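You operate a simulated robot arm through the tools that you are given. There is no shell and no other tool.

Carry out the task below with a simulated two-armed robot. There is one attempt and no reset: what you move stays moved.

Task
Blank port three with the red plug and leave it pumped up.
Fine: its orange jet goes in the first cup of the plug rack; plug home, then open valve three, pump over 40 kPa and stop the pump; the other valves stay shut.

It is judged by the outcome, as a careful person would: the job done as asked, and still so three seconds after it is handed in. It fails if anything else is knocked over, pushed out of place, dropped, spilled or broken.

Robot
Two 7-joint arms with fingered hands on one trunk that stands fixed in place. Base frame: the origin is at the foot of the trunk, x ahead of it, y to its left, z up; the work surface is at about z = 750. Readings come in mm, degrees, newtons and seconds.
The left shoulder is at [99, 128, 1086], the right one opposite. Each reaches about 1156 mm from its shoulder. Payload 5 kg a hand.
The TCP of each hand is the grasp point between the finger pads, 37 mm short of the fingertips. In the tool frame z runs along the fingers and y along their closing line. The gripper opens to 124 mm; its body begins 43 mm behind the TCP. The gripper is a hand of 3 fingers: y runs from the thumb to the fingers, the wrist lies at [-21, -116, -203] in the tool frame.
Orientation is that of the tool frame in the base frame, as a unit quaternion [x, y, z, w]. With the fingers straight down and the wrist toward the robot, the tool's x, y and z point along [0, 1, 0], [1, 0, 0] and [0, 0, -1] of the base frame.

Tools
- The arms move only by the tool step_arm. It takes "left_commands", "right_commands" or both (then of equal length, played together; a hand with none holds still); each is a list of rows, each an object of numbers (a shift or turn left out is 0): "dx", "dy", "dz": the shift along the tool's x, y, z in units of 300 mm (1.0 is 300 mm); "ax", "ay", "az": the turn, a rotation vector about the tool's x, y, z in units of 60 degrees (1.0 is 60 degrees). In form: [{"dx": .., "dy": .., "dz": .., "ax": .., "ay": .., "az": ..}, ...]. A call has 1 to 20 rows; each row is the pose to reach, as a shift and turn from the pose commanded when the call began, along the tool's axes at that moment. A call with a number of a shift or a turn outside -1 to 1 is refused whole. Each row takes 0.2 s and may step no farther than 50 mm and 8.6 degrees from the row before; otherwise, the whole call is refused. Where a pose cannot be reached the arm comes as near as it can. A force on the tool above 80 N (or 10 N above the force at the start of the call, whichever is more), or a blocked arm, ends the call early, and 0.2 s more pass. In this call time passes only in rows, and 0.2 s behind the last. It gives the time, the measured TCP pose, the force on the tool (base axes), the opening and the grip force at its end, in the units of the frame above (readings bear some noise), with the torque about the TCP (base axes, N m) and any sound that the robot's microphone picked up.
- Cameras (640 x 400 px; columns grow to the right, rows downward): "scene" is now at [266.2, -54.1, 1266.3]; the picture's right is [-0.48, -0.88, 0.00], its down [-0.39, 0.21, -0.90] and it looks along [0.79, -0.43, -0.44] (base axes); focal length 302 px, centre (320, 200). "left" rides on the left gripper at [-72, -104, -154] in its tool frame; the picture's right is [-0.83, -0.26, 0.49], its down [0.51, -0.72, 0.47] and it looks along [0.23, 0.64, 0.73] (tool axes); focal length 243 px, centre (320, 200). "right" rides on the right gripper at [72, -104, -154] in its tool frame; the picture's right is [-0.83, 0.26, -0.49], its down [-0.51, -0.72, 0.47] and it looks along [-0.23, 0.64, 0.73] (tool axes); focal length 243 px, centre (320, 200). There is no depth. A picture from a camera that has moved, and an enlarged one, comes with that camera's place and axes in the base frame and with its lens. The place of the scene camera against the robot may be out by one fixed shift of up to 18 mm in any direction.
- grab_frame(camera): a new picture of that camera. The clock stands still meanwhile.
- slide_trunk(by): moves the trunk up (or, below 0, down) by that many mm; the arms and the scene camera ride with it, the base frame stays. It gives what a move gives, with no picture.
- curl_fingers(index, middle, thumb_bend, thumb_turn, hand): sets how far each is bent, from 0 (flat) to 100 (curled in); at 30 the hand is open as for a grip, at 70 the pads meet at the TCP. One left out holds its place. A second passes; each finger stops where it meets its share of the squeeze, and holds until it gets a number again. It is the only way to open and close the hand. It gives what a move gives, with no picture; readings hold the bend of each and the force on the fingers (four entries, about 0 where the hand has none), thumb and palm. thumb_turn goes from beside the hand (0) to across from the fingers (100), as for a grip.
- turn_head(pan, tilt): turns the head with the scene camera to pan (to the left, within 80 degrees either way) and tilt (down, from -29 to 69), counted from straight ahead of the robot (the tilt from the chest, where the trunk bows). It gives what a move gives.
- close_up(camera, box): a new picture of the part [left, top, right, bottom] of that camera's present view, enlarged. The clock stands still meanwhile.
- job_done(): hands the job in; it is judged then, once.

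Nothing tells you positions but the pictures and the camera data. Unless the task says otherwise, let go and move clear before handing in.

The tools are called after "Call:" by a JSON object that holds its "api" and its "payload". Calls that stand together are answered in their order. step_arm: Moves the arms, as the interface text tells. Its arguments: {"type":"object","properties":{"left_commands":{"type":"array"},"right_commands":{"type":"array"}},"required":[]} The other tools are called the same way: slide_trunk (by) moves the trunk up or down; curl_fingers (index, middle, thumb_bend, thumb_turn, hand) moves the fingers one by one; turn_head (pan, tilt) turns the head that bears the scene camera; grab_frame (camera) takes a picture; close_up (camera, box) takes an enlarged picture of a part of a camera's view; job_done () hands the job in.

At the start:

```text
clock: 0.0
left_tool_pos: [764.7, 26.5, 1070.5]
left_tcp_rot: [0.707, 0.707, 0.001, 0.0]
left_wrist_force: [0.2, 0.3, 0.2]
left_moment: [-0.01, 0.01, 0.04]
left_finger_gap: 123.5
left_grasp_force: 0.0
left_shape: jaw
left_bend: [30.0, 30.0, 30.0, 98.0]
left_finger forces: [0.1, 0.0, 0.0, 0.0, 0.1, 0.1]
right_tool_pos: [662.0, -522.8, 1119.3]
right_tcp_rot: [0.707, 0.707, 0.0, 0.0]
right_wrist_force: [0.2, -0.2, 0.0]
right_moment: [0.01, 0.03, -0.02]
right_finger_gap: 123.4
right_grasp_force: 0.1
right_shape: jaw
right_bend: [30.0, 30.0, 30.0, 98.0]
right_finger forces: [0.1, 0.0, 0.0, 0.0, 0.1, 0.1]
trunk travel left (down, up): [-275.0, 288.0]
head pan, tilt (commanded): [-28.5, 26.0]
```

scene: 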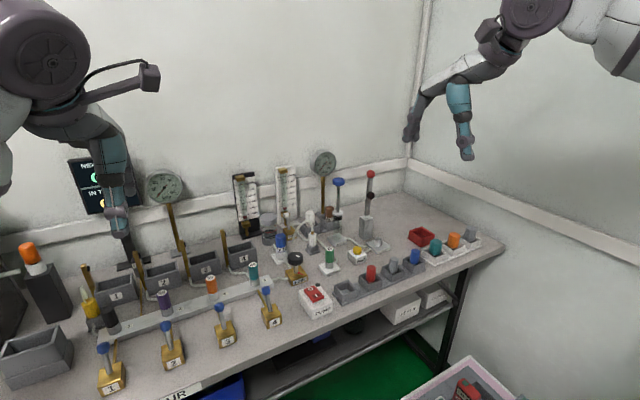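
right: 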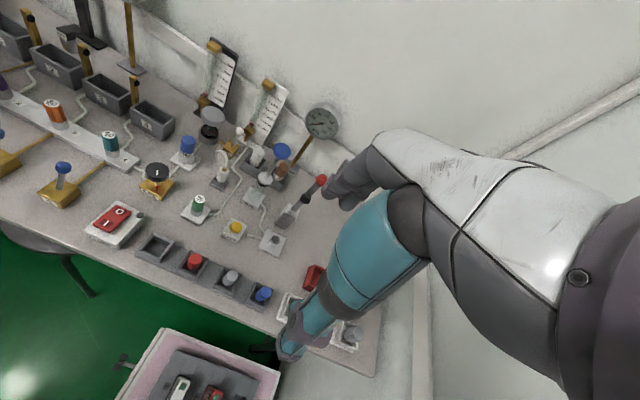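
left: 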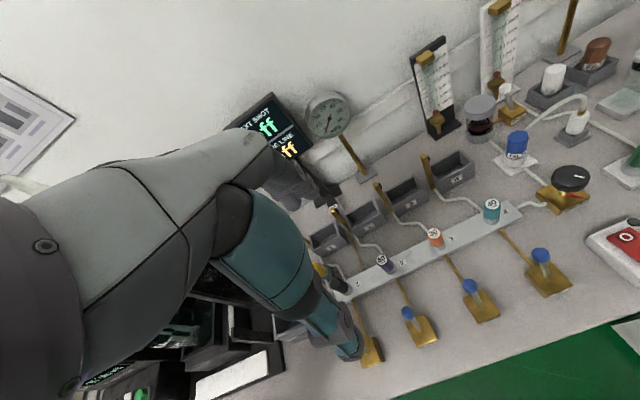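

I see a bench with a white manifold carrying four jets, four blue-handled valves in front, a plug rack with cups (red, grey, blue, teal, orange plugs?), and a red pump switch. I'll look closer before moving anything.

Call:
{"api": "close_up", "payload": {"camera": "scene", "box": [60, 220, 320, 400]}}

Call:
{"api": "close_up", "payload": {"camera": "scene", "box": [260, 160, 500, 330]}}

Call:
{"api": "close_up", "payload": {"camera": "left", "box": [320, 100, 640, 400]}}

Call:
{"api": "close_up", "payload": {"camera": "right", "box": [0, 60, 400, 360]}}

Call:
{"api": "close_up", "payload": {"camera": "left", "box": [220, 70, 380, 200]}}

```text
2.22 times, centred on (190, 310) of scene
camera zoom: at [266.2, -54.1, 1266.3], right [-0.48, -0.88, 0.0], down [-0.39, 0.21, -0.9], along [0.79, -0.43, -0.44], focal length 672 px, centre (609, -44)
```

zoom: 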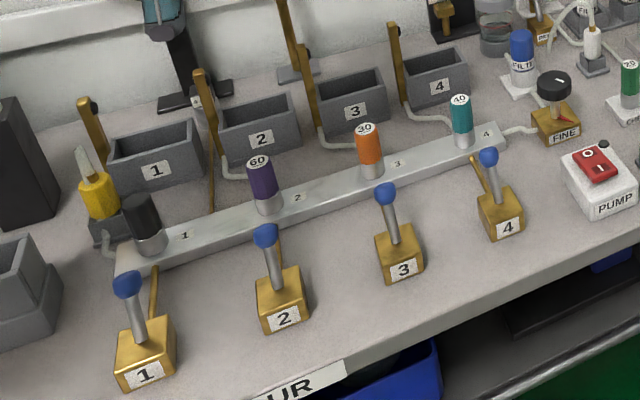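

```text
2.35 times, centred on (380, 245) of scene
camera zoom: at [266.2, -54.1, 1266.3], right [-0.48, -0.88, 0.0], down [-0.39, 0.21, -0.9], along [0.79, -0.43, -0.44], focal length 712 px, centre (179, 94)
```

zoom: 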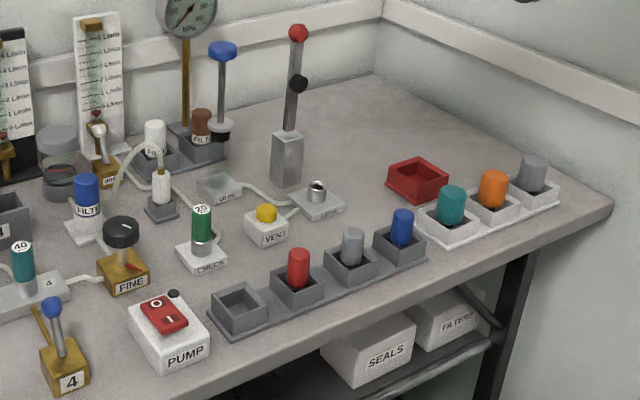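

```text
1.33 times, centred on (480, 250) of left
camera zoom: at [660.4, -46.2, 1224.6], right [-0.26, -0.83, -0.49], down [-0.72, 0.51, -0.47], along [0.64, 0.23, -0.73], focal length 324 px, centre (107, 133)
```

zoom: 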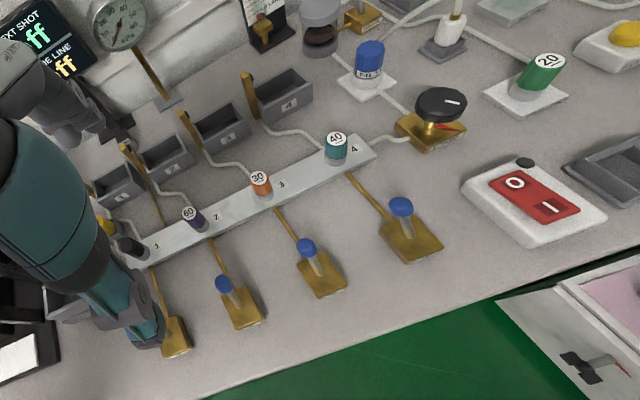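

```text
1.33 times, centred on (200, 210) of right
camera zoom: at [557.1, -450.3, 1272.3], right [0.26, -0.83, 0.49], down [-0.72, -0.51, -0.47], along [0.64, -0.23, -0.73], focal length 324 px, centre (480, 187)
```

zoom: 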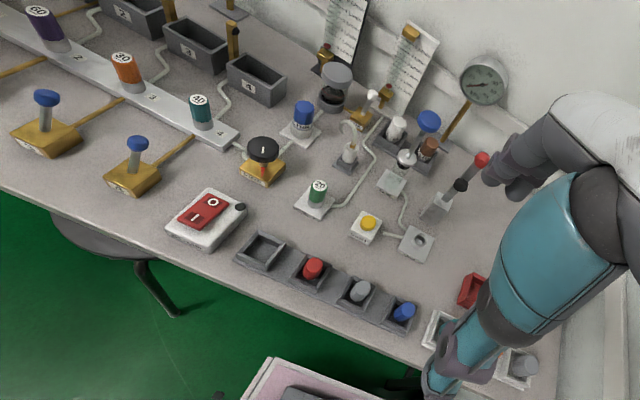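

```text
3.08 times, centred on (300, 135) of left
camera zoom: at [660.4, -46.2, 1224.6], right [-0.26, -0.83, -0.49], down [-0.72, 0.51, -0.47], along [0.64, 0.23, -0.73], focal length 746 px, centre (382, 400)
```

zoom: 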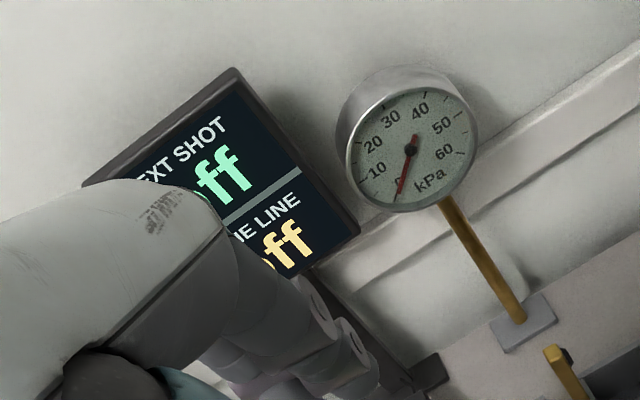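

The layout is clear at first glance: orange jet "30" on port 3, plug rack with an empty first cup then red/grey/blue plugs, pump rocker, two gauges, a display, and a paper sheet on the wall. I'll look round for further labels before moving.

Call:
{"api": "turn_head", "payload": {"pan": 20, "tilt": 20}}

Call:
{"api": "grab_frame", "payload": {"camera": "scene"}}

Call:
{"api": "turn_head", "payload": {"pan": -10, "tilt": 30}}

Call:
{"api": "grab_frame", "payload": {"camera": "scene"}}

```text
clock: 1.2
left_tool_pos: [765.5, 27.0, 1069.8]
left_tcp_rot: [0.707, 0.707, 0.0, 0.0]
left_wrist_force: [0.9, 0.6, -0.2]
left_moment: [0.0, -0.01, 0.03]
left_finger_gap: 123.4
left_grasp_force: 0.1
left_shape: jaw
left_bend: [30.0, 30.0, 30.0, 98.0]
left_finger forces: [0.1, 0.1, 0.0, 0.1, 0.0, 0.0]
right_tool_pos: [663.2, -522.5, 1120.9]
right_tcp_rot: [0.707, 0.707, 0.0, 0.0]
right_wrist_force: [-0.2, -0.3, -0.2]
right_moment: [0.0, 0.0, 0.0]
right_finger_gap: 123.5
right_grasp_force: 0.0
right_shape: jaw
right_bend: [30.0, 30.0, 30.0, 98.0]
right_finger forces: [0.0, 0.1, 0.0, 0.1, 0.0, 0.0]
trunk travel left (down, up): [-275.0, 288.0]
head pan, tilt (commanded): [20.0, 20.0]
```

```text
taken
camera scene: at [273.0, 21.4, 1276.0], right [0.34, -0.94, 0.0], down [-0.32, -0.12, -0.94], along [0.88, 0.32, -0.34], focal length 302 px, centre (320, 200)
```

scene: 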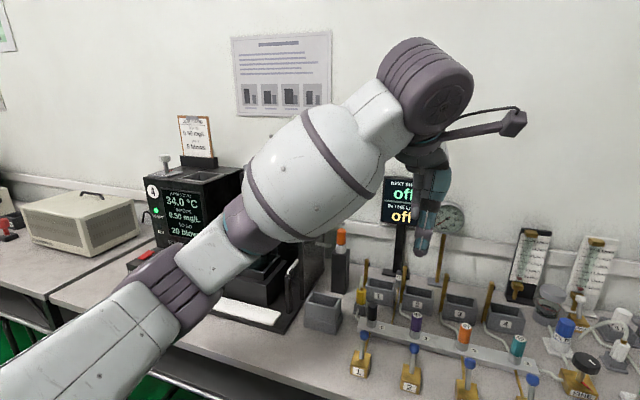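

```text
clock: 2.1
left_tool_pos: [764.4, 25.9, 1069.9]
left_tcp_rot: [0.707, 0.707, 0.0, 0.0]
left_wrist_force: [0.4, 0.0, 0.8]
left_moment: [-0.02, -0.02, 0.03]
left_finger_gap: 123.5
left_grasp_force: 0.1
left_shape: jaw
left_bend: [30.0, 30.0, 30.0, 98.0]
left_finger forces: [0.0, 0.0, 0.0, 0.1, 0.0, 0.0]
right_tool_pos: [662.8, -521.9, 1120.4]
right_tcp_rot: [0.707, 0.707, 0.0, 0.0]
right_wrist_force: [0.8, -0.6, -0.7]
right_moment: [-0.01, 0.02, 0.01]
right_finger_gap: 123.7
right_grasp_force: 0.0
right_shape: jaw
right_bend: [30.0, 30.0, 30.0, 98.0]
right_finger forces: [0.1, 0.1, 0.0, 0.1, 0.1, 0.0]
trunk travel left (down, up): [-275.0, 288.0]
head pan, tilt (commanded): [-10.0, 30.0]
```

```text
taken
camera scene: at [274.5, -26.0, 1259.9], right [-0.17, -0.98, 0.0], down [-0.49, 0.09, -0.87], along [0.85, -0.15, -0.5], focal length 302 px, centre (320, 200)
```

scene: 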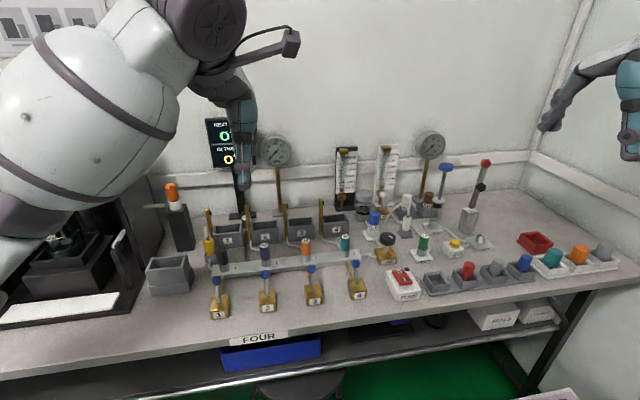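

Now a good straight view of the bench. I'll enlarge the working area to read labels and measure positions.

Call:
{"api": "close_up", "payload": {"camera": "scene", "box": [190, 200, 390, 325]}}

Call:
{"api": "close_up", "payload": {"camera": "scene", "box": [350, 190, 550, 315]}}

Call:
{"api": "close_up", "payload": {"camera": "scene", "box": [200, 110, 460, 260]}}

```text
3.20 times, centred on (290, 262) of scene
camera zoom: at [274.5, -26.0, 1259.9], right [-0.17, -0.98, 0.0], down [-0.49, 0.09, -0.87], along [0.85, -0.15, -0.5], focal length 968 px, centre (416, 0)
```

zoom: 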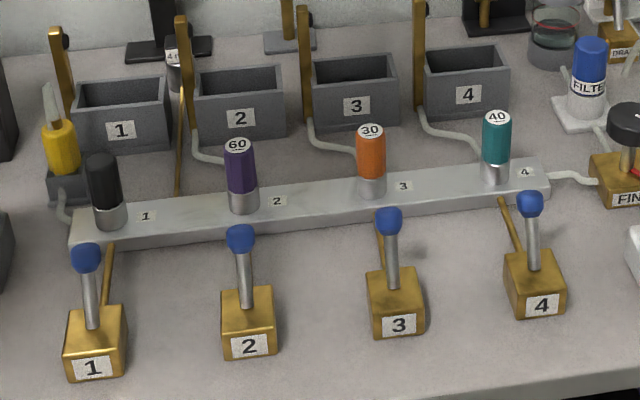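

```text
3.20 times, centred on (450, 252) of scene
camera zoom: at [274.5, -26.0, 1259.9], right [-0.17, -0.98, 0.0], down [-0.49, 0.09, -0.87], along [0.85, -0.15, -0.5], focal length 968 px, centre (-96, 32)
```

zoom: 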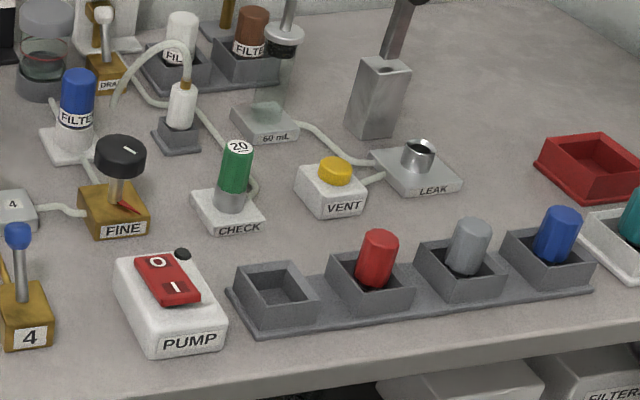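

```text
2.46 times, centred on (330, 185) of scene
camera zoom: at [274.5, -26.0, 1259.9], right [-0.17, -0.98, 0.0], down [-0.49, 0.09, -0.87], along [0.85, -0.15, -0.5], focal length 744 px, centre (295, 237)
```

zoom: 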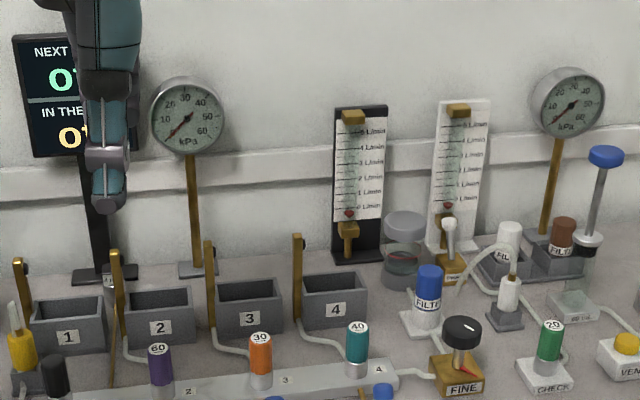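

The left hand hangs over the manifold, so I'll park it back, up and to the left, out of the right arm's way. Then the right arm's camera can inspect port 3 and the valves closely.

Call:
{"api": "step_arm", "payload": {"left_commands": [{"dx": 0.1, "dy": -0.1, "dz": -0.05}, {"dx": 0.2, "dy": -0.2, "dz": -0.1}, {"dx": 0.3, "dy": -0.3, "dz": -0.15}, {"dx": 0.4, "dy": -0.4, "dz": -0.2}, {"dx": 0.5, "dy": -0.5, "dz": -0.25}, {"dx": 0.6, "dy": -0.6, "dz": -0.3}]}}

Call:
{"api": "grab_frame", "payload": {"camera": "scene"}}

Call:
{"api": "grab_frame", "payload": {"camera": "left"}}

```text
clock: 3.5
left_tool_pos: [583.4, 208.0, 1162.4]
left_tcp_rot: [0.707, 0.707, 0.0, 0.002]
left_wrist_force: [-0.5, -0.8, -0.1]
left_moment: [-0.02, -0.03, -0.02]
left_finger_gap: 123.6
left_grasp_force: 0.0
left_shape: jaw
left_bend: [30.0, 30.0, 30.0, 98.0]
left_finger forces: [0.1, 0.0, 0.0, 0.0, 0.1, 0.0]
right_tool_pos: [660.9, -520.8, 1122.0]
right_tcp_rot: [0.707, 0.707, 0.0, 0.002]
right_wrist_force: [-0.3, 0.1, 0.8]
right_moment: [-0.06, -0.01, -0.02]
right_finger_gap: 123.6
right_grasp_force: 0.1
right_shape: jaw
right_bend: [30.0, 30.0, 30.0, 98.0]
right_finger forces: [0.1, 0.0, 0.1, 0.0, 0.0, 0.0]
trunk travel left (down, up): [-275.0, 288.0]
head pan, tilt (commanded): [-10.0, 30.0]
```

```text
taken
camera scene: at [272.3, -25.0, 1260.5], right [-0.17, -0.98, 0.0], down [-0.49, 0.09, -0.87], along [0.85, -0.15, -0.5], focal length 302 px, centre (320, 200)
```

scene: 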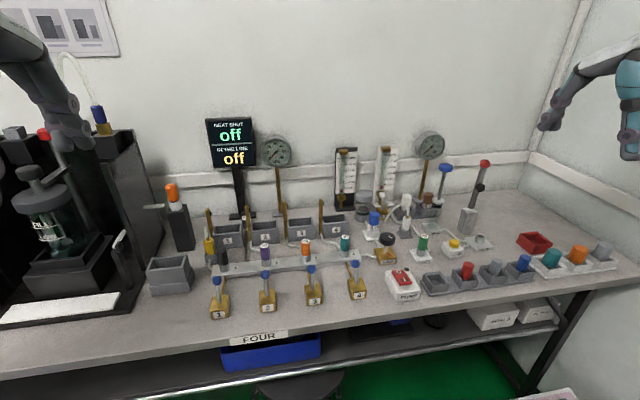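

```text
taken
camera left: at [477.6, 135.3, 1315.4], right [-0.26, -0.83, -0.49], down [-0.72, 0.51, -0.47], along [0.64, 0.23, -0.73], focal length 243 px, centre (320, 200)
```

left: 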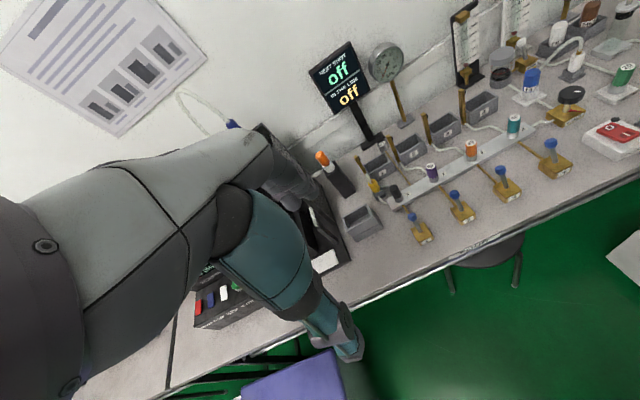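

The left arm is clear. Now the right arm goes across, staying high, to look down at port 3 and valve 3.

Call:
{"api": "step_arm", "payload": {"right_commands": [{"dx": 0.14, "dy": 0.04, "dz": 0.03}, {"dx": 0.28, "dy": 0.08, "dz": 0.06}, {"dx": 0.42, "dy": 0.12, "dz": 0.09}, {"dx": 0.56, "dy": 0.16, "dz": 0.12}, {"dx": 0.7, "dy": 0.2, "dz": 0.15}, {"dx": 0.84, "dy": 0.24, "dz": 0.18}, {"dx": 0.98, "dy": 0.28, "dz": 0.21}]}}

Call:
{"api": "grab_frame", "payload": {"camera": "right"}}

```text
clock: 5.1
left_tool_pos: [586.5, 208.9, 1159.9]
left_tcp_rot: [0.707, 0.707, -0.002, 0.0]
left_wrist_force: [0.3, 0.4, 0.1]
left_moment: [-0.04, 0.02, 0.03]
left_finger_gap: 123.8
left_grasp_force: 0.1
left_shape: jaw
left_bend: [30.0, 30.0, 30.0, 98.0]
left_finger forces: [0.0, 0.1, 0.0, 0.0, 0.2, 0.0]
right_tool_pos: [747.8, -225.5, 1057.4]
right_tcp_rot: [0.707, 0.707, -0.001, 0.001]
right_wrist_force: [-0.5, 0.1, 0.7]
right_moment: [-0.05, 0.05, 0.01]
right_finger_gap: 123.5
right_grasp_force: 0.0
right_shape: jaw
right_bend: [30.0, 30.0, 30.0, 98.0]
right_finger forces: [0.1, 0.0, 0.0, 0.1, 0.0, 0.0]
trunk travel left (down, up): [-275.0, 288.0]
head pan, tilt (commanded): [-10.0, 30.0]
```

```text
taken
camera right: at [642.2, -153.2, 1210.7], right [0.26, -0.83, 0.49], down [-0.72, -0.51, -0.47], along [0.64, -0.23, -0.73], focal length 243 px, centre (320, 200)
```

right: 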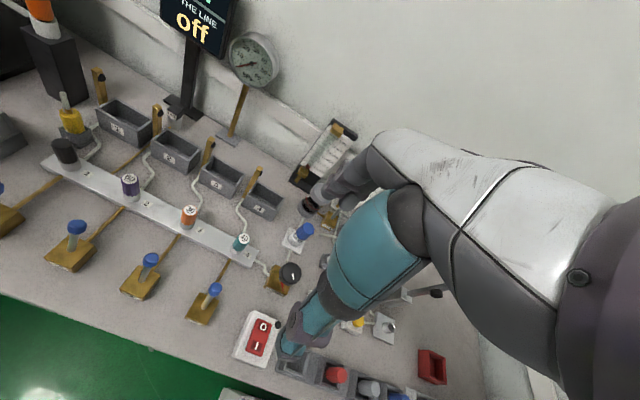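

The right camera now sees the manifold. I'll enlarge the valves, port 3 and the pump switch.

Call:
{"api": "close_up", "payload": {"camera": "right", "box": [20, 130, 260, 330]}}

Call:
{"api": "close_up", "payload": {"camera": "right", "box": [120, 170, 320, 380]}}

```text
2.00 times, centred on (140, 230) of right
camera zoom: at [642.2, -153.2, 1210.7], right [0.26, -0.83, 0.49], down [-0.72, -0.51, -0.47], along [0.64, -0.23, -0.73], focal length 485 px, centre (680, 140)
```

zoom: 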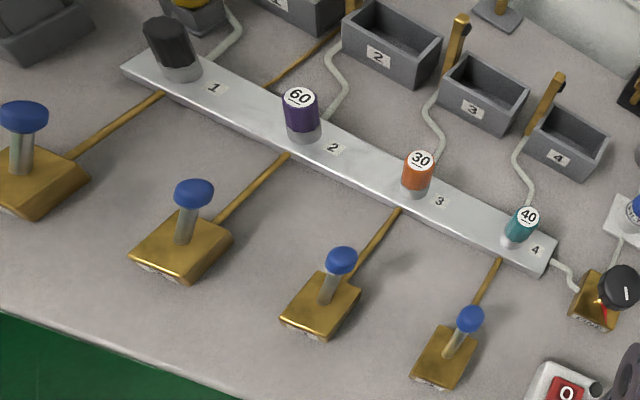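

```text
1.90 times, centred on (220, 275) of right
camera zoom: at [642.2, -153.2, 1210.7], right [0.26, -0.83, 0.49], down [-0.72, -0.51, -0.47], along [0.64, -0.23, -0.73], focal length 462 px, centre (510, 57)
```

zoom: 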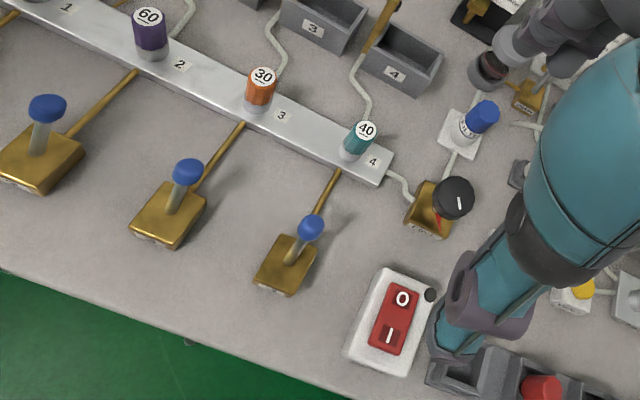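

All four valve levers lean slightly away from the robot (shut), and port 3 carries the orange "30" jet. I'll check the wall sheet and the small card, and view the FINE knob and pump more closely.

Call:
{"api": "turn_head", "payload": {"pan": 25, "tilt": 5}}

Call:
{"api": "grab_frame", "payload": {"camera": "scene"}}

```text
clock: 6.1
left_tool_pos: [585.1, 207.3, 1160.2]
left_tcp_rot: [0.707, 0.707, -0.001, 0.0]
left_wrist_force: [-0.5, -0.5, 0.3]
left_moment: [-0.01, -0.02, -0.01]
left_finger_gap: 123.7
left_grasp_force: 0.0
left_shape: jaw
left_bend: [30.0, 30.0, 30.0, 98.0]
left_finger forces: [0.0, 0.0, 0.1, 0.0, 0.1, 0.0]
right_tool_pos: [746.6, -227.8, 1057.2]
right_tcp_rot: [0.707, 0.707, -0.001, 0.0]
right_wrist_force: [1.0, -0.3, -0.2]
right_moment: [0.0, -0.01, -0.01]
right_finger_gap: 123.8
right_grasp_force: 0.2
right_shape: jaw
right_bend: [30.0, 30.0, 30.0, 98.0]
right_finger forces: [0.0, 0.1, 0.0, 0.0, 0.0, 0.0]
trunk travel left (down, up): [-275.0, 288.0]
head pan, tilt (commanded): [25.0, 5.0]
```

```text
taken
camera scene: at [268.9, 28.7, 1300.2], right [0.42, -0.91, 0.0], down [-0.08, -0.04, -1.0], along [0.9, 0.42, -0.09], focal length 302 px, centre (320, 200)
```

scene: 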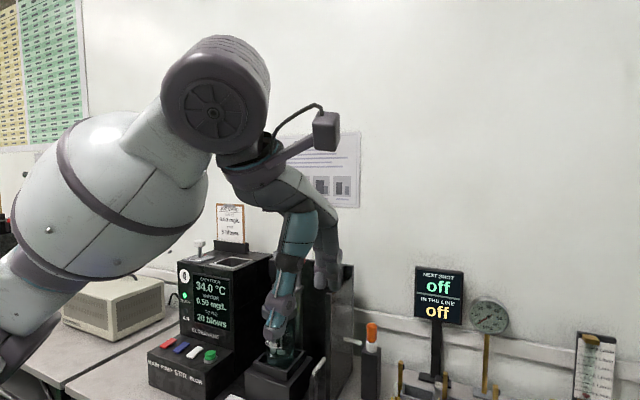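

That corner belongs to other equipment, so it's not relevant. I'll turn the head back to the bench and take close-ups of the plug rack and pump from the wrist camera.

Call:
{"api": "turn_head", "payload": {"pan": -20, "tilt": 35}}

Call:
{"api": "step_arm", "payload": {"right_commands": [{"dx": -0.05, "dy": -0.15, "dz": 0.0}, {"dx": -0.1, "dy": -0.3, "dz": 0.0}]}}

Call:
{"api": "grab_frame", "payload": {"camera": "right"}}

Call:
{"api": "grab_frame", "payload": {"camera": "scene"}}

```text
clock: 7.2
left_tool_pos: [585.5, 207.8, 1160.4]
left_tcp_rot: [0.707, 0.707, 0.0, 0.001]
left_wrist_force: [-0.3, 0.3, -0.4]
left_moment: [0.01, -0.01, 0.01]
left_finger_gap: 123.8
left_grasp_force: 0.1
left_shape: jaw
left_bend: [30.0, 30.0, 30.0, 98.0]
left_finger forces: [0.0, 0.1, 0.1, 0.1, 0.0, 0.1]
right_tool_pos: [746.7, -227.4, 1059.2]
right_tcp_rot: [0.707, 0.707, -0.001, 0.0]
right_wrist_force: [0.3, 0.0, -0.3]
right_moment: [0.02, -0.01, -0.01]
right_finger_gap: 123.8
right_grasp_force: 0.0
right_shape: jaw
right_bend: [30.0, 30.0, 30.0, 98.0]
right_finger forces: [0.0, 0.1, 0.0, 0.1, 0.0, 0.0]
trunk travel left (down, up): [-275.0, 288.0]
head pan, tilt (commanded): [-20.0, 35.0]
```

```text
clock: 7.8
left_tool_pos: [583.1, 206.7, 1160.8]
left_tcp_rot: [0.707, 0.707, 0.001, 0.001]
left_wrist_force: [0.4, -0.2, -0.6]
left_moment: [0.01, -0.03, 0.01]
left_finger_gap: 123.9
left_grasp_force: 0.1
left_shape: jaw
left_bend: [30.0, 30.0, 30.0, 98.0]
left_finger forces: [0.1, 0.0, 0.0, 0.0, 0.1, 0.2]
right_tool_pos: [657.2, -257.8, 1059.5]
right_tcp_rot: [0.707, 0.707, 0.0, 0.0]
right_wrist_force: [-1.0, -1.6, -1.0]
right_moment: [0.04, -0.02, 0.0]
right_finger_gap: 123.6
right_grasp_force: 0.1
right_shape: jaw
right_bend: [30.0, 30.0, 30.0, 98.0]
right_finger forces: [0.1, 0.1, 0.0, 0.0, 0.1, 0.0]
trunk travel left (down, up): [-275.0, 288.0]
head pan, tilt (commanded): [-20.0, 35.0]
```

```text
taken
camera right: at [549.5, -187.0, 1211.6], right [0.26, -0.83, 0.49], down [-0.72, -0.51, -0.47], along [0.64, -0.23, -0.73], focal length 243 px, centre (320, 200)
```

right: 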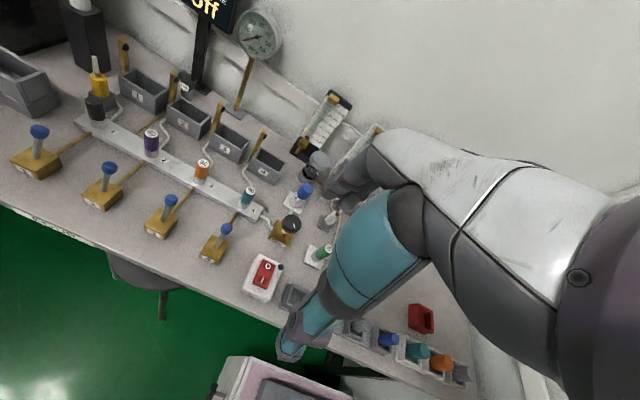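

```text
taken
camera scene: at [266.7, -41.1, 1252.5], right [-0.34, -0.94, 0.0], down [-0.54, 0.2, -0.82], along [0.77, -0.28, -0.57], focal length 302 px, centre (320, 200)
```

scene: 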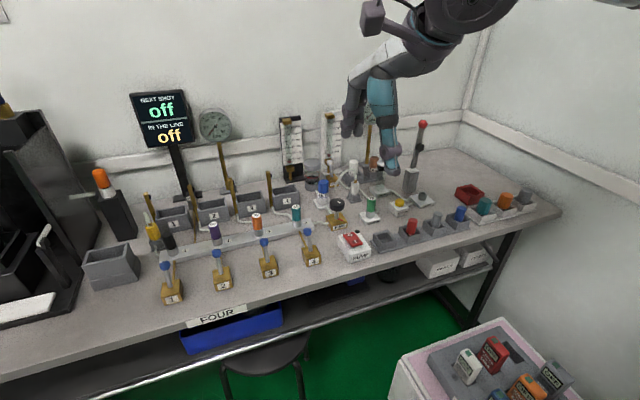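

I can see the rack clear of the hand from the head. Enlarging the rack, pump and FINE area.

Call:
{"api": "close_up", "payload": {"camera": "scene", "box": [320, 180, 480, 280]}}

Call:
{"api": "close_up", "payload": {"camera": "scene", "box": [190, 190, 350, 290]}}

Call:
{"api": "close_up", "payload": {"camera": "right", "box": [140, 140, 340, 320]}}

```text
4.00 times, centred on (400, 230) of scene
camera zoom: at [266.7, -41.1, 1252.5], right [-0.34, -0.94, 0.0], down [-0.54, 0.2, -0.82], along [0.77, -0.28, -0.57], focal length 1210 px, centre (0, 80)
```

zoom: 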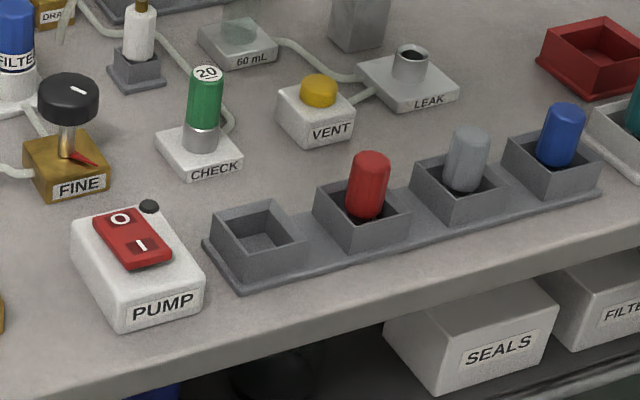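

```text
4.00 times, centred on (270, 240) of scene
camera zoom: at [266.7, -41.1, 1252.5], right [-0.34, -0.94, 0.0], down [-0.54, 0.2, -0.82], along [0.77, -0.28, -0.57], focal length 1210 px, centre (520, 40)
```

zoom: 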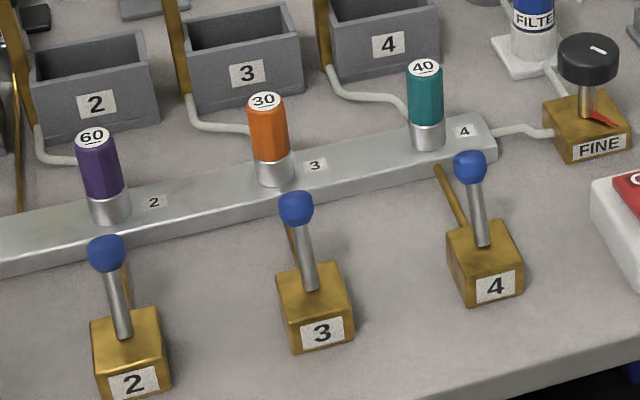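

```text
2.22 times, centred on (240, 230) of right
camera zoom: at [549.5, -187.0, 1211.6], right [0.26, -0.83, 0.49], down [-0.72, -0.51, -0.47], along [0.64, -0.23, -0.73], focal length 539 px, centre (498, 133)
```

zoom: 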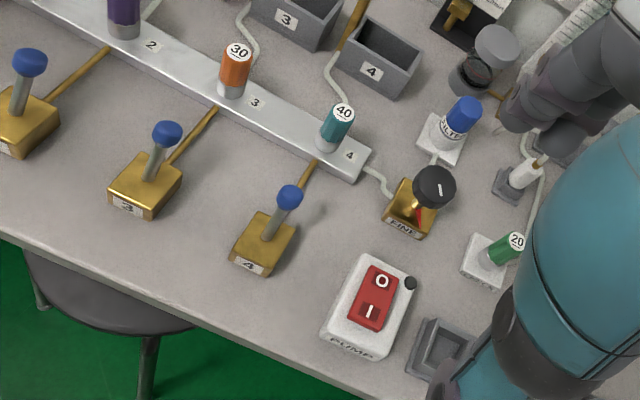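

Positions worked out: orange jet top near (811, -85, 842), red plug top near (696, -419, 827), cup 1 centre near (697, -357) with its rim at about z 795. I'll narrow the right hand's opening so it clears valve 3's lever, then move above the jet.

Call:
{"api": "curl_fingers", "payload": {"hand": "right", "index": 50, "middle": 50, "thumb_bend": 50, "thumb_turn": 100}}

Call:
{"api": "step_arm", "payload": {"right_commands": [{"dx": 0.11, "dy": 0.1, "dz": 0.03}, {"dx": 0.22, "dy": 0.2, "dz": 0.06}, {"dx": 0.33, "dy": 0.3, "dz": 0.09}, {"dx": 0.44, "dy": 0.4, "dz": 0.12}, {"dx": 0.55, "dy": 0.5, "dz": 0.2}, {"dx": 0.577, "dy": 0.513, "dz": 0.3}]}}

Call:
{"api": "grab_frame", "payload": {"camera": "right"}}

Call:
{"api": "grab_frame", "payload": {"camera": "scene"}}

```text
clock: 8.8
left_tool_pos: [584.5, 207.2, 1160.1]
left_tcp_rot: [0.707, 0.707, 0.0, 0.0]
left_wrist_force: [0.8, 0.5, 0.4]
left_moment: [-0.02, -0.02, -0.01]
left_finger_gap: 123.9
left_grasp_force: 0.0
left_shape: jaw
left_bend: [30.0, 30.0, 30.0, 98.0]
left_finger forces: [0.0, 0.0, 0.0, 0.1, 0.1, 0.1]
right_tool_pos: [657.1, -257.3, 1060.4]
right_tcp_rot: [0.706, 0.708, 0.0, 0.0]
right_wrist_force: [0.6, -0.1, -0.1]
right_moment: [0.03, -0.01, -0.02]
right_finger_gap: 68.2
right_grasp_force: 0.2
right_shape: fingers
right_bend: [50.0, 50.0, 50.0, 100.0]
right_finger forces: [0.1, 0.0, 0.1, 0.1, 0.1, 0.0]
trunk travel left (down, up): [-275.0, 288.0]
head pan, tilt (commanded): [-20.0, 35.0]
```

```text
refused: row 5 steps farther than a row can; nothing moved
```

```text
taken
camera right: at [550.8, -186.5, 1210.9], right [0.26, -0.83, 0.49], down [-0.72, -0.51, -0.47], along [0.64, -0.23, -0.73], focal length 243 px, centre (320, 200)
```

right: 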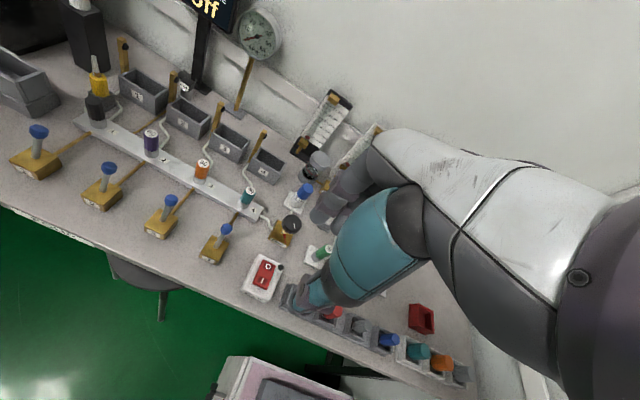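

```text
taken
camera scene: at [267.8, -40.6, 1252.2], right [-0.34, -0.94, 0.0], down [-0.54, 0.2, -0.82], along [0.77, -0.28, -0.57], focal length 302 px, centre (320, 200)
```

scene: 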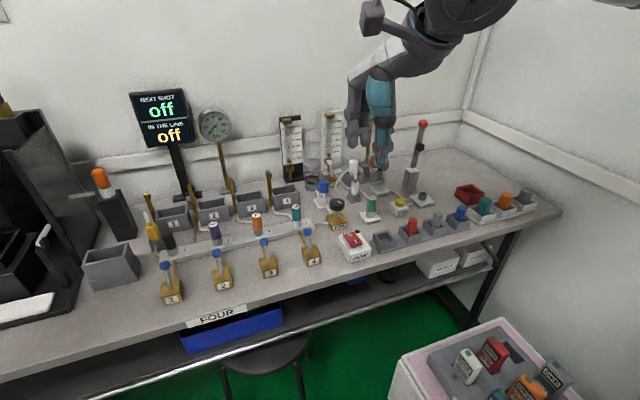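

The hand is narrowed to a 68 mm gap; the move was refused because one row was too long. I'll split it finer and go above the jet.

Call:
{"api": "step_arm", "payload": {"right_commands": [{"dx": 0.11, "dy": 0.1, "dz": 0.03}, {"dx": 0.22, "dy": 0.2, "dz": 0.06}, {"dx": 0.33, "dy": 0.3, "dz": 0.09}, {"dx": 0.44, "dy": 0.4, "dz": 0.12}, {"dx": 0.53, "dy": 0.48, "dz": 0.18}, {"dx": 0.577, "dy": 0.513, "dz": 0.28}, {"dx": 0.577, "dy": 0.513, "dz": 0.34}]}}

Call:
{"api": "grab_frame", "payload": {"camera": "right"}}

Call:
{"api": "grab_frame", "payload": {"camera": "scene"}}

```text
clock: 10.4
left_tool_pos: [584.9, 205.9, 1160.2]
left_tcp_rot: [0.707, 0.708, 0.0, 0.0]
left_wrist_force: [-0.1, 1.0, -0.3]
left_moment: [0.04, -0.03, 0.0]
left_finger_gap: 123.8
left_grasp_force: 0.0
left_shape: jaw
left_bend: [30.0, 30.0, 30.0, 98.0]
left_finger forces: [0.0, 0.1, 0.0, 0.1, 0.1, 0.0]
right_tool_pos: [810.8, -85.6, 956.1]
right_tcp_rot: [0.707, 0.707, 0.0, -0.001]
right_wrist_force: [-0.2, 0.0, 0.5]
right_moment: [0.04, -0.02, 0.01]
right_finger_gap: 67.8
right_grasp_force: 0.1
right_shape: fingers
right_bend: [50.0, 50.0, 50.0, 100.0]
right_finger forces: [0.0, 0.0, 0.1, 0.0, 0.0, 0.0]
trunk travel left (down, up): [-275.0, 288.0]
head pan, tilt (commanded): [-20.0, 35.0]
```

```text
taken
camera right: at [704.6, -13.9, 1108.3], right [0.26, -0.83, 0.49], down [-0.72, -0.51, -0.47], along [0.64, -0.23, -0.73], focal length 243 px, centre (320, 200)
```

right: 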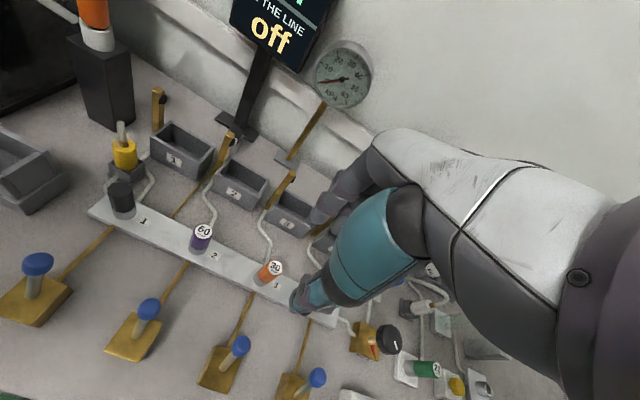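

```text
taken
camera scene: at [268.1, -40.9, 1252.2], right [-0.34, -0.94, 0.0], down [-0.54, 0.2, -0.82], along [0.77, -0.28, -0.57], focal length 302 px, centre (320, 200)
```

scene: 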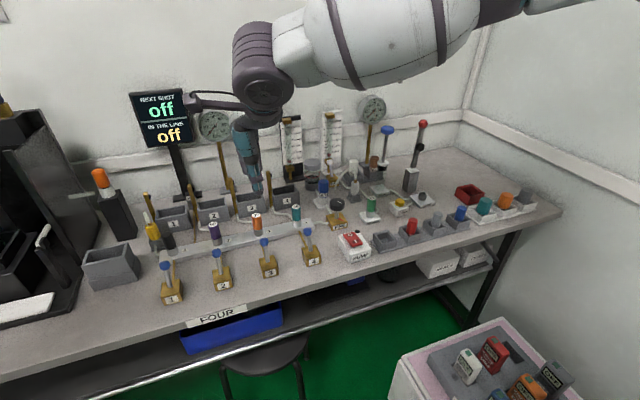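

The hand hangs above port 3 and the jet is visible from the wrist camera. A close-up gives a refined position.

Call:
{"api": "close_up", "payload": {"camera": "right", "box": [200, 200, 360, 320]}}

Call:
{"api": "close_up", "payload": {"camera": "scene", "box": [200, 160, 320, 280]}}

```text
3.33 times, centred on (280, 260) of right
camera zoom: at [704.6, -13.9, 1108.3], right [0.26, -0.83, 0.49], down [-0.72, -0.51, -0.47], along [0.64, -0.23, -0.73], focal length 809 px, centre (453, 0)
```

zoom: 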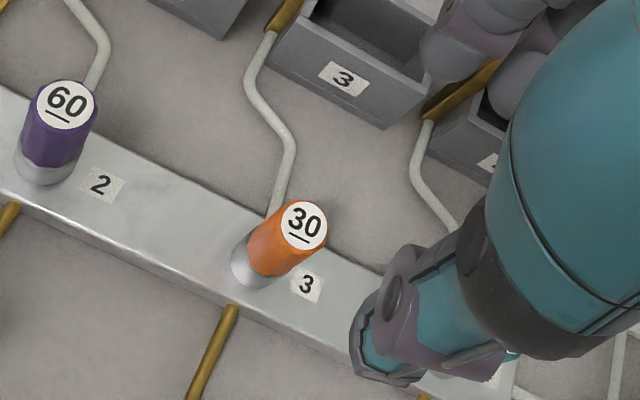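

```text
3.33 times, centred on (260, 220) of scene
camera zoom: at [268.1, -40.9, 1252.2], right [-0.34, -0.94, 0.0], down [-0.54, 0.2, -0.82], along [0.77, -0.28, -0.57], focal length 1008 px, centre (520, 133)
```

zoom: 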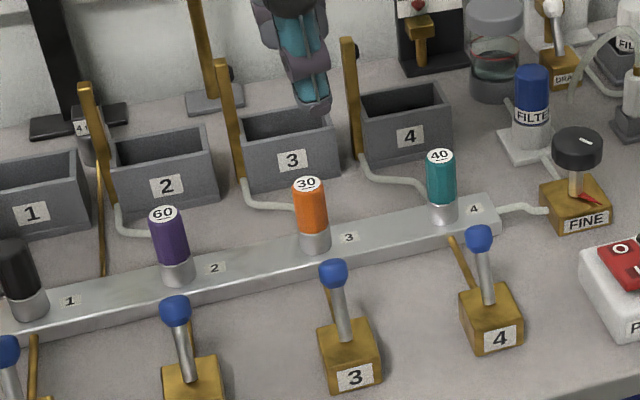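

Wrist-camera triangulation puts the orange jet's top at about (821, -80, 824) and the manifold top near 767; the scene camera reads roughly 10–13 mm off. Valve 3's ball at (734, -80, 821) is close to where the thumb would come down. I'll yaw the hand 45° so the thumb goes between the valves instead.

Call:
{"api": "step_arm", "payload": {"right_commands": [{"dx": 0.006, "dy": 0.012, "az": -0.125}, {"dx": 0.012, "dy": 0.024, "az": -0.25}, {"dx": 0.018, "dy": 0.035, "az": -0.375}, {"dx": 0.018, "dy": 0.035, "az": -0.5}, {"dx": 0.018, "dy": 0.035, "az": -0.625}, {"dx": 0.018, "dy": 0.035, "az": -0.75}]}}

Call:
{"api": "grab_frame", "payload": {"camera": "right"}}

Call:
{"api": "close_up", "payload": {"camera": "scene", "box": [160, 60, 380, 280]}}

```text
clock: 11.8
left_tool_pos: [584.7, 205.9, 1159.3]
left_tcp_rot: [0.707, 0.707, -0.001, -0.001]
left_wrist_force: [0.4, -0.5, -0.5]
left_moment: [0.02, 0.01, -0.03]
left_finger_gap: 123.8
left_grasp_force: 0.0
left_shape: jaw
left_bend: [30.0, 30.0, 30.0, 98.0]
left_finger forces: [0.0, 0.1, 0.1, 0.0, 0.1, 0.0]
right_tool_pos: [821.5, -79.7, 955.0]
right_tcp_rot: [0.382, 0.924, 0.0, 0.0]
right_wrist_force: [0.6, -0.3, -0.2]
right_moment: [-0.01, -0.01, -0.01]
right_finger_gap: 68.0
right_grasp_force: 0.1
right_shape: fingers
right_bend: [50.0, 50.0, 50.0, 100.0]
right_finger forces: [0.0, 0.0, 0.1, 0.0, 0.1, 0.1]
trunk travel left (down, up): [-275.0, 288.0]
head pan, tilt (commanded): [-20.0, 35.0]
```

```text
taken
camera right: at [696.0, -103.3, 1107.0], right [0.77, -0.4, 0.49], down [-0.15, -0.87, -0.47], along [0.62, 0.29, -0.73], focal length 243 px, centre (320, 200)
```

right: 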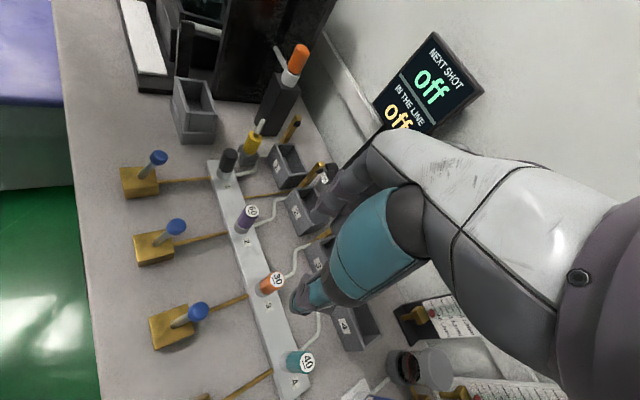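

```text
1.82 times, centred on (270, 170) of scene
camera zoom: at [268.8, -41.1, 1251.9], right [-0.34, -0.94, 0.0], down [-0.54, 0.2, -0.82], along [0.77, -0.28, -0.57], focal length 550 px, centre (411, 254)
```

zoom: 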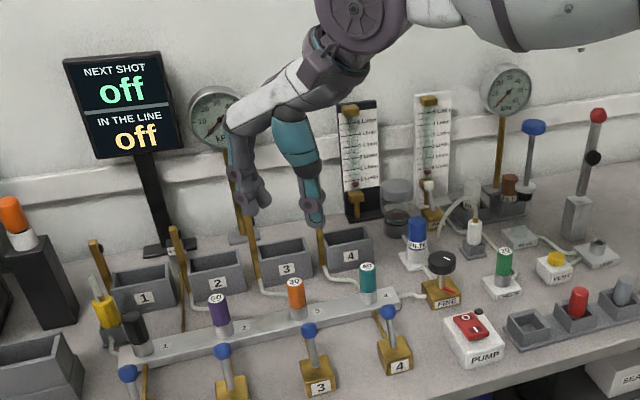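

The yawed hand looks good. One more close-up to refine the jet position against the gap.

Call:
{"api": "close_up", "payload": {"camera": "right", "box": [210, 220, 370, 380]}}

```text
2.50 times, centred on (290, 300) of right
camera zoom: at [696.0, -103.3, 1107.0], right [0.77, -0.4, 0.49], down [-0.15, -0.87, -0.47], along [0.62, 0.29, -0.73], focal length 606 px, centre (395, -50)
```

zoom: 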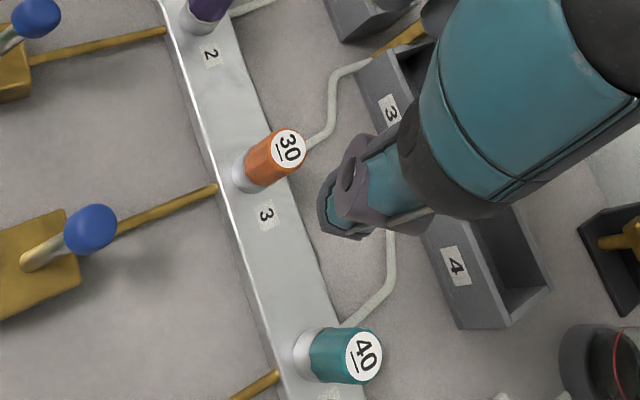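

The refined jet position (822, -80) matches the TCP. I'll descend partway and check clearances.

Call:
{"api": "step_arm", "payload": {"right_commands": [{"dz": 0.12}, {"dz": 0.24}, {"dz": 0.3}]}}

Call:
{"api": "close_up", "payload": {"camera": "scene", "box": [180, 120, 340, 280]}}

Call:
{"api": "grab_frame", "payload": {"camera": "right"}}

Call:
{"api": "grab_frame", "payload": {"camera": "left"}}

```text
clock: 12.6
left_tool_pos: [585.1, 207.4, 1159.5]
left_tcp_rot: [0.707, 0.707, 0.0, 0.0]
left_wrist_force: [0.1, -0.1, 0.0]
left_moment: [-0.01, 0.0, 0.02]
left_finger_gap: 123.7
left_grasp_force: 0.0
left_shape: jaw
left_bend: [30.0, 30.0, 30.0, 98.0]
left_finger forces: [0.1, 0.0, 0.0, 0.0, 0.1, 0.0]
right_tool_pos: [821.2, -80.1, 864.5]
right_tcp_rot: [0.384, 0.923, 0.0, 0.0]
right_wrist_force: [0.3, -0.1, 0.2]
right_moment: [0.01, 0.0, 0.01]
right_finger_gap: 68.0
right_grasp_force: 0.1
right_shape: fingers
right_bend: [50.0, 50.0, 50.0, 100.0]
right_finger forces: [0.0, 0.0, 0.0, 0.1, 0.0, 0.0]
trunk travel left (down, up): [-275.0, 288.0]
head pan, tilt (commanded): [-20.0, 35.0]
```

```text
2.50 times, centred on (260, 200) of scene
camera zoom: at [268.2, -40.3, 1252.2], right [-0.34, -0.94, 0.0], down [-0.54, 0.2, -0.82], along [0.77, -0.28, -0.57], focal length 756 px, centre (470, 200)
```

zoom: 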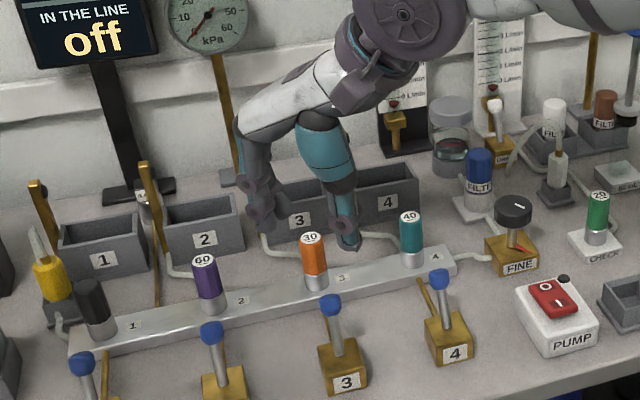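

```text
taken
camera right: at [694.6, -102.5, 1017.2], right [0.77, -0.4, 0.49], down [-0.15, -0.87, -0.47], along [0.62, 0.29, -0.73], focal length 243 px, centre (320, 200)
```

right: 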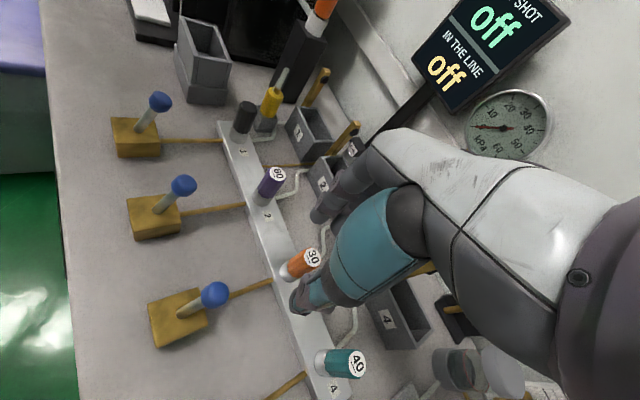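

```text
taken
camera left: at [480.5, 134.0, 1314.4], right [-0.26, -0.83, -0.49], down [-0.72, 0.51, -0.47], along [0.64, 0.23, -0.73], focal length 243 px, centre (320, 200)
```

left: 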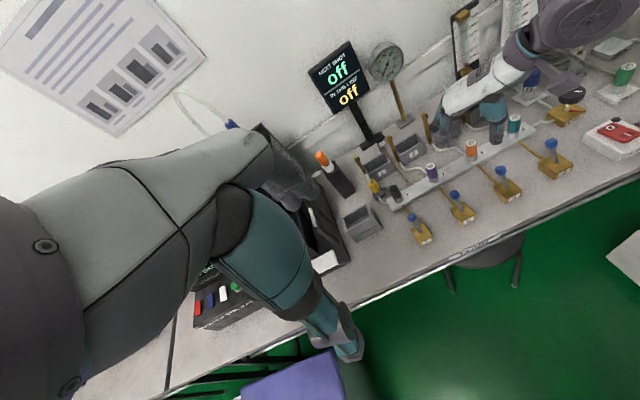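

The jet sits exactly under the grasp point and everything is clear. Going down to grip height, z about 816.

Call:
{"api": "step_arm", "payload": {"right_commands": [{"dz": 0.06}, {"dz": 0.11}, {"dz": 0.16}]}}

Call:
{"api": "close_up", "payload": {"camera": "scene", "box": [180, 140, 340, 280]}}

Call:
{"api": "close_up", "payload": {"camera": "right", "box": [180, 180, 380, 380]}}

```text
clock: 13.4
left_tool_pos: [585.3, 207.8, 1160.6]
left_tcp_rot: [0.707, 0.707, -0.001, 0.0]
left_wrist_force: [-0.3, -0.5, 0.2]
left_moment: [-0.01, 0.0, 0.01]
left_finger_gap: 123.8
left_grasp_force: 0.1
left_shape: jaw
left_bend: [30.0, 30.0, 30.0, 98.0]
left_finger forces: [0.0, 0.1, 0.1, 0.1, 0.1, 0.0]
right_tool_pos: [820.0, -80.9, 816.8]
right_tcp_rot: [0.382, 0.924, 0.0, -0.001]
right_wrist_force: [0.1, -0.5, 0.4]
right_moment: [0.0, -0.02, -0.02]
right_finger_gap: 68.2
right_grasp_force: 0.1
right_shape: fingers
right_bend: [50.0, 50.0, 50.0, 100.0]
right_finger forces: [0.1, 0.0, 0.0, 0.0, 0.1, 0.1]
trunk travel left (down, up): [-275.0, 288.0]
head pan, tilt (commanded): [-20.0, 35.0]
```

```text
2.86 times, centred on (260, 210) of scene
camera zoom: at [268.6, -40.5, 1252.0], right [-0.34, -0.94, 0.0], down [-0.54, 0.2, -0.82], along [0.77, -0.28, -0.57], focal length 864 px, centre (491, 171)
```

zoom: 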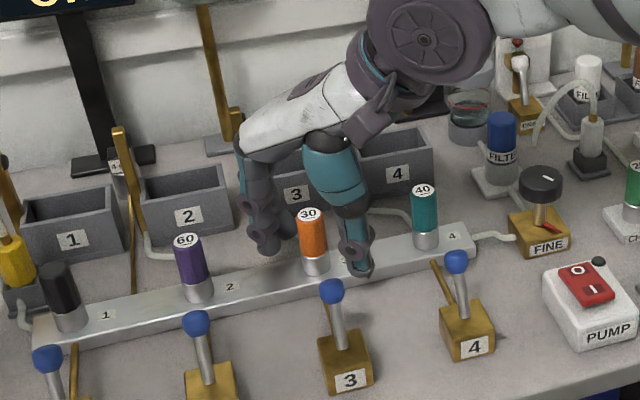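

```text
2.00 times, centred on (280, 280) of right
camera zoom: at [694.4, -103.7, 968.1], right [0.77, -0.4, 0.49], down [-0.15, -0.87, -0.47], along [0.62, 0.29, -0.73], focal length 485 px, centre (400, 40)
```

zoom: 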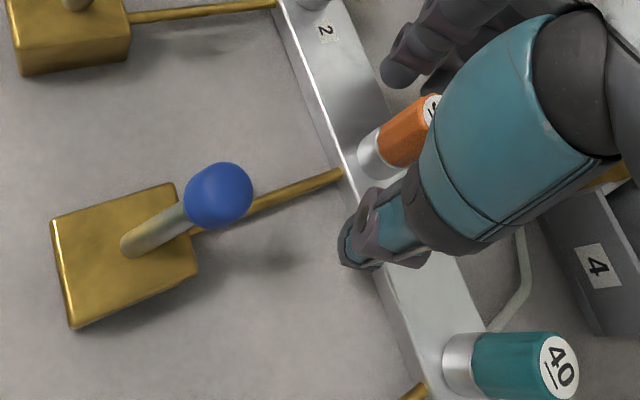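

The jet stands between thumb and fingers. Closing the grip.

Call:
{"api": "curl_fingers", "payload": {"hand": "right", "index": 72, "middle": 72, "thumb_bend": 72}}

Call:
{"api": "close_up", "payload": {"camera": "scene", "box": [180, 140, 340, 280]}}

```text
clock: 14.4
left_tool_pos: [586.3, 207.4, 1161.0]
left_tcp_rot: [0.707, 0.707, -0.001, 0.0]
left_wrist_force: [-0.7, 0.6, -0.7]
left_moment: [0.0, 0.0, 0.0]
left_finger_gap: 123.7
left_grasp_force: 0.1
left_shape: jaw
left_bend: [30.0, 30.0, 30.0, 98.0]
left_finger forces: [0.1, 0.0, 0.1, 0.0, 0.0, 0.1]
right_tool_pos: [821.1, -80.0, 814.9]
right_tcp_rot: [0.382, 0.924, 0.001, 0.0]
right_wrist_force: [7.0, 5.6, -0.9]
right_moment: [0.19, -0.23, 0.0]
right_finger_gap: 18.6
right_grasp_force: 12.8
right_shape: fingers
right_bend: [71.0, 66.0, 67.0, 100.0]
right_finger forces: [9.3, 8.7, 0.0, 0.0, 8.2, 0.1]
trunk travel left (down, up): [-275.0, 288.0]
head pan, tilt (commanded): [-20.0, 35.0]
```

```text
2.86 times, centred on (260, 210) of scene
camera zoom: at [269.1, -39.9, 1251.9], right [-0.34, -0.94, 0.0], down [-0.54, 0.2, -0.82], along [0.77, -0.28, -0.57], focal length 864 px, centre (491, 171)
```

zoom: 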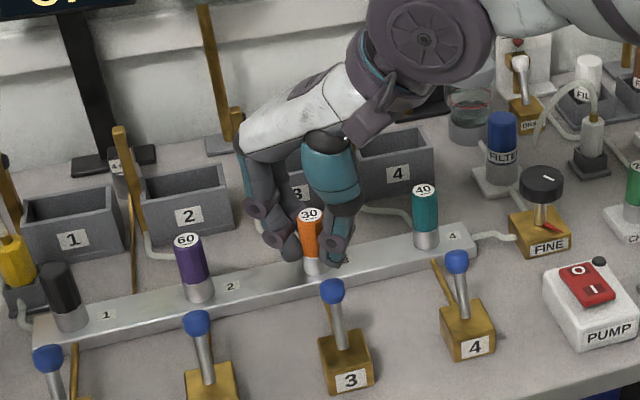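

The grip holds at about 13 N on an 18.6 mm body. I'll pull straight up gently and see whether the jet lets go.

Call:
{"api": "step_arm", "payload": {"right_commands": [{"dy": 0.005}, {"dy": 0.005, "dz": -0.01}, {"dy": 0.005, "dz": -0.025}, {"dy": 0.005, "dz": -0.04}]}}

Call:
{"api": "close_up", "payload": {"camera": "scene", "box": [180, 140, 340, 280]}}

```text
clock: 15.4
left_tool_pos: [584.8, 206.0, 1160.5]
left_tcp_rot: [0.707, 0.707, 0.0, 0.0]
left_wrist_force: [-0.6, -0.1, 0.5]
left_moment: [-0.01, 0.02, 0.01]
left_finger_gap: 123.8
left_grasp_force: 0.1
left_shape: jaw
left_bend: [30.0, 30.0, 30.0, 98.0]
left_finger forces: [0.0, 0.0, 0.0, 0.0, 0.1, 0.0]
right_tool_pos: [823.0, -79.3, 828.1]
right_tcp_rot: [0.383, 0.924, 0.001, 0.001]
right_wrist_force: [-0.6, -0.1, -0.4]
right_moment: [-0.03, 0.01, -0.01]
right_finger_gap: 18.3
right_grasp_force: 12.6
right_shape: fingers
right_bend: [71.0, 71.0, 67.0, 100.0]
right_finger forces: [7.6, 6.5, 0.1, 0.0, 11.4, 0.0]
trunk travel left (down, up): [-275.0, 288.0]
head pan, tilt (commanded): [-20.0, 35.0]
```

```text
2.86 times, centred on (260, 210) of scene
camera zoom: at [268.4, -40.5, 1252.1], right [-0.34, -0.94, 0.0], down [-0.54, 0.2, -0.82], along [0.77, -0.28, -0.57], focal length 864 px, centre (491, 171)
```

zoom: 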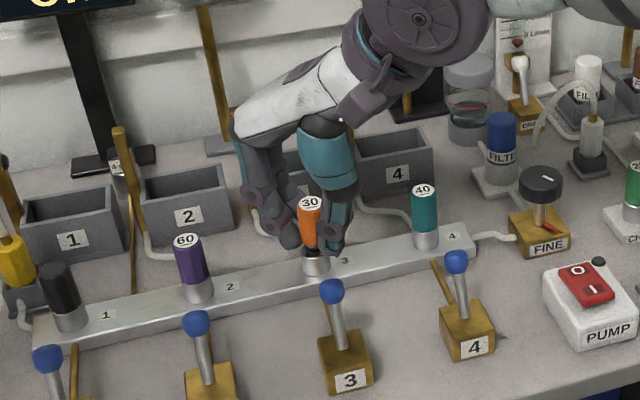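

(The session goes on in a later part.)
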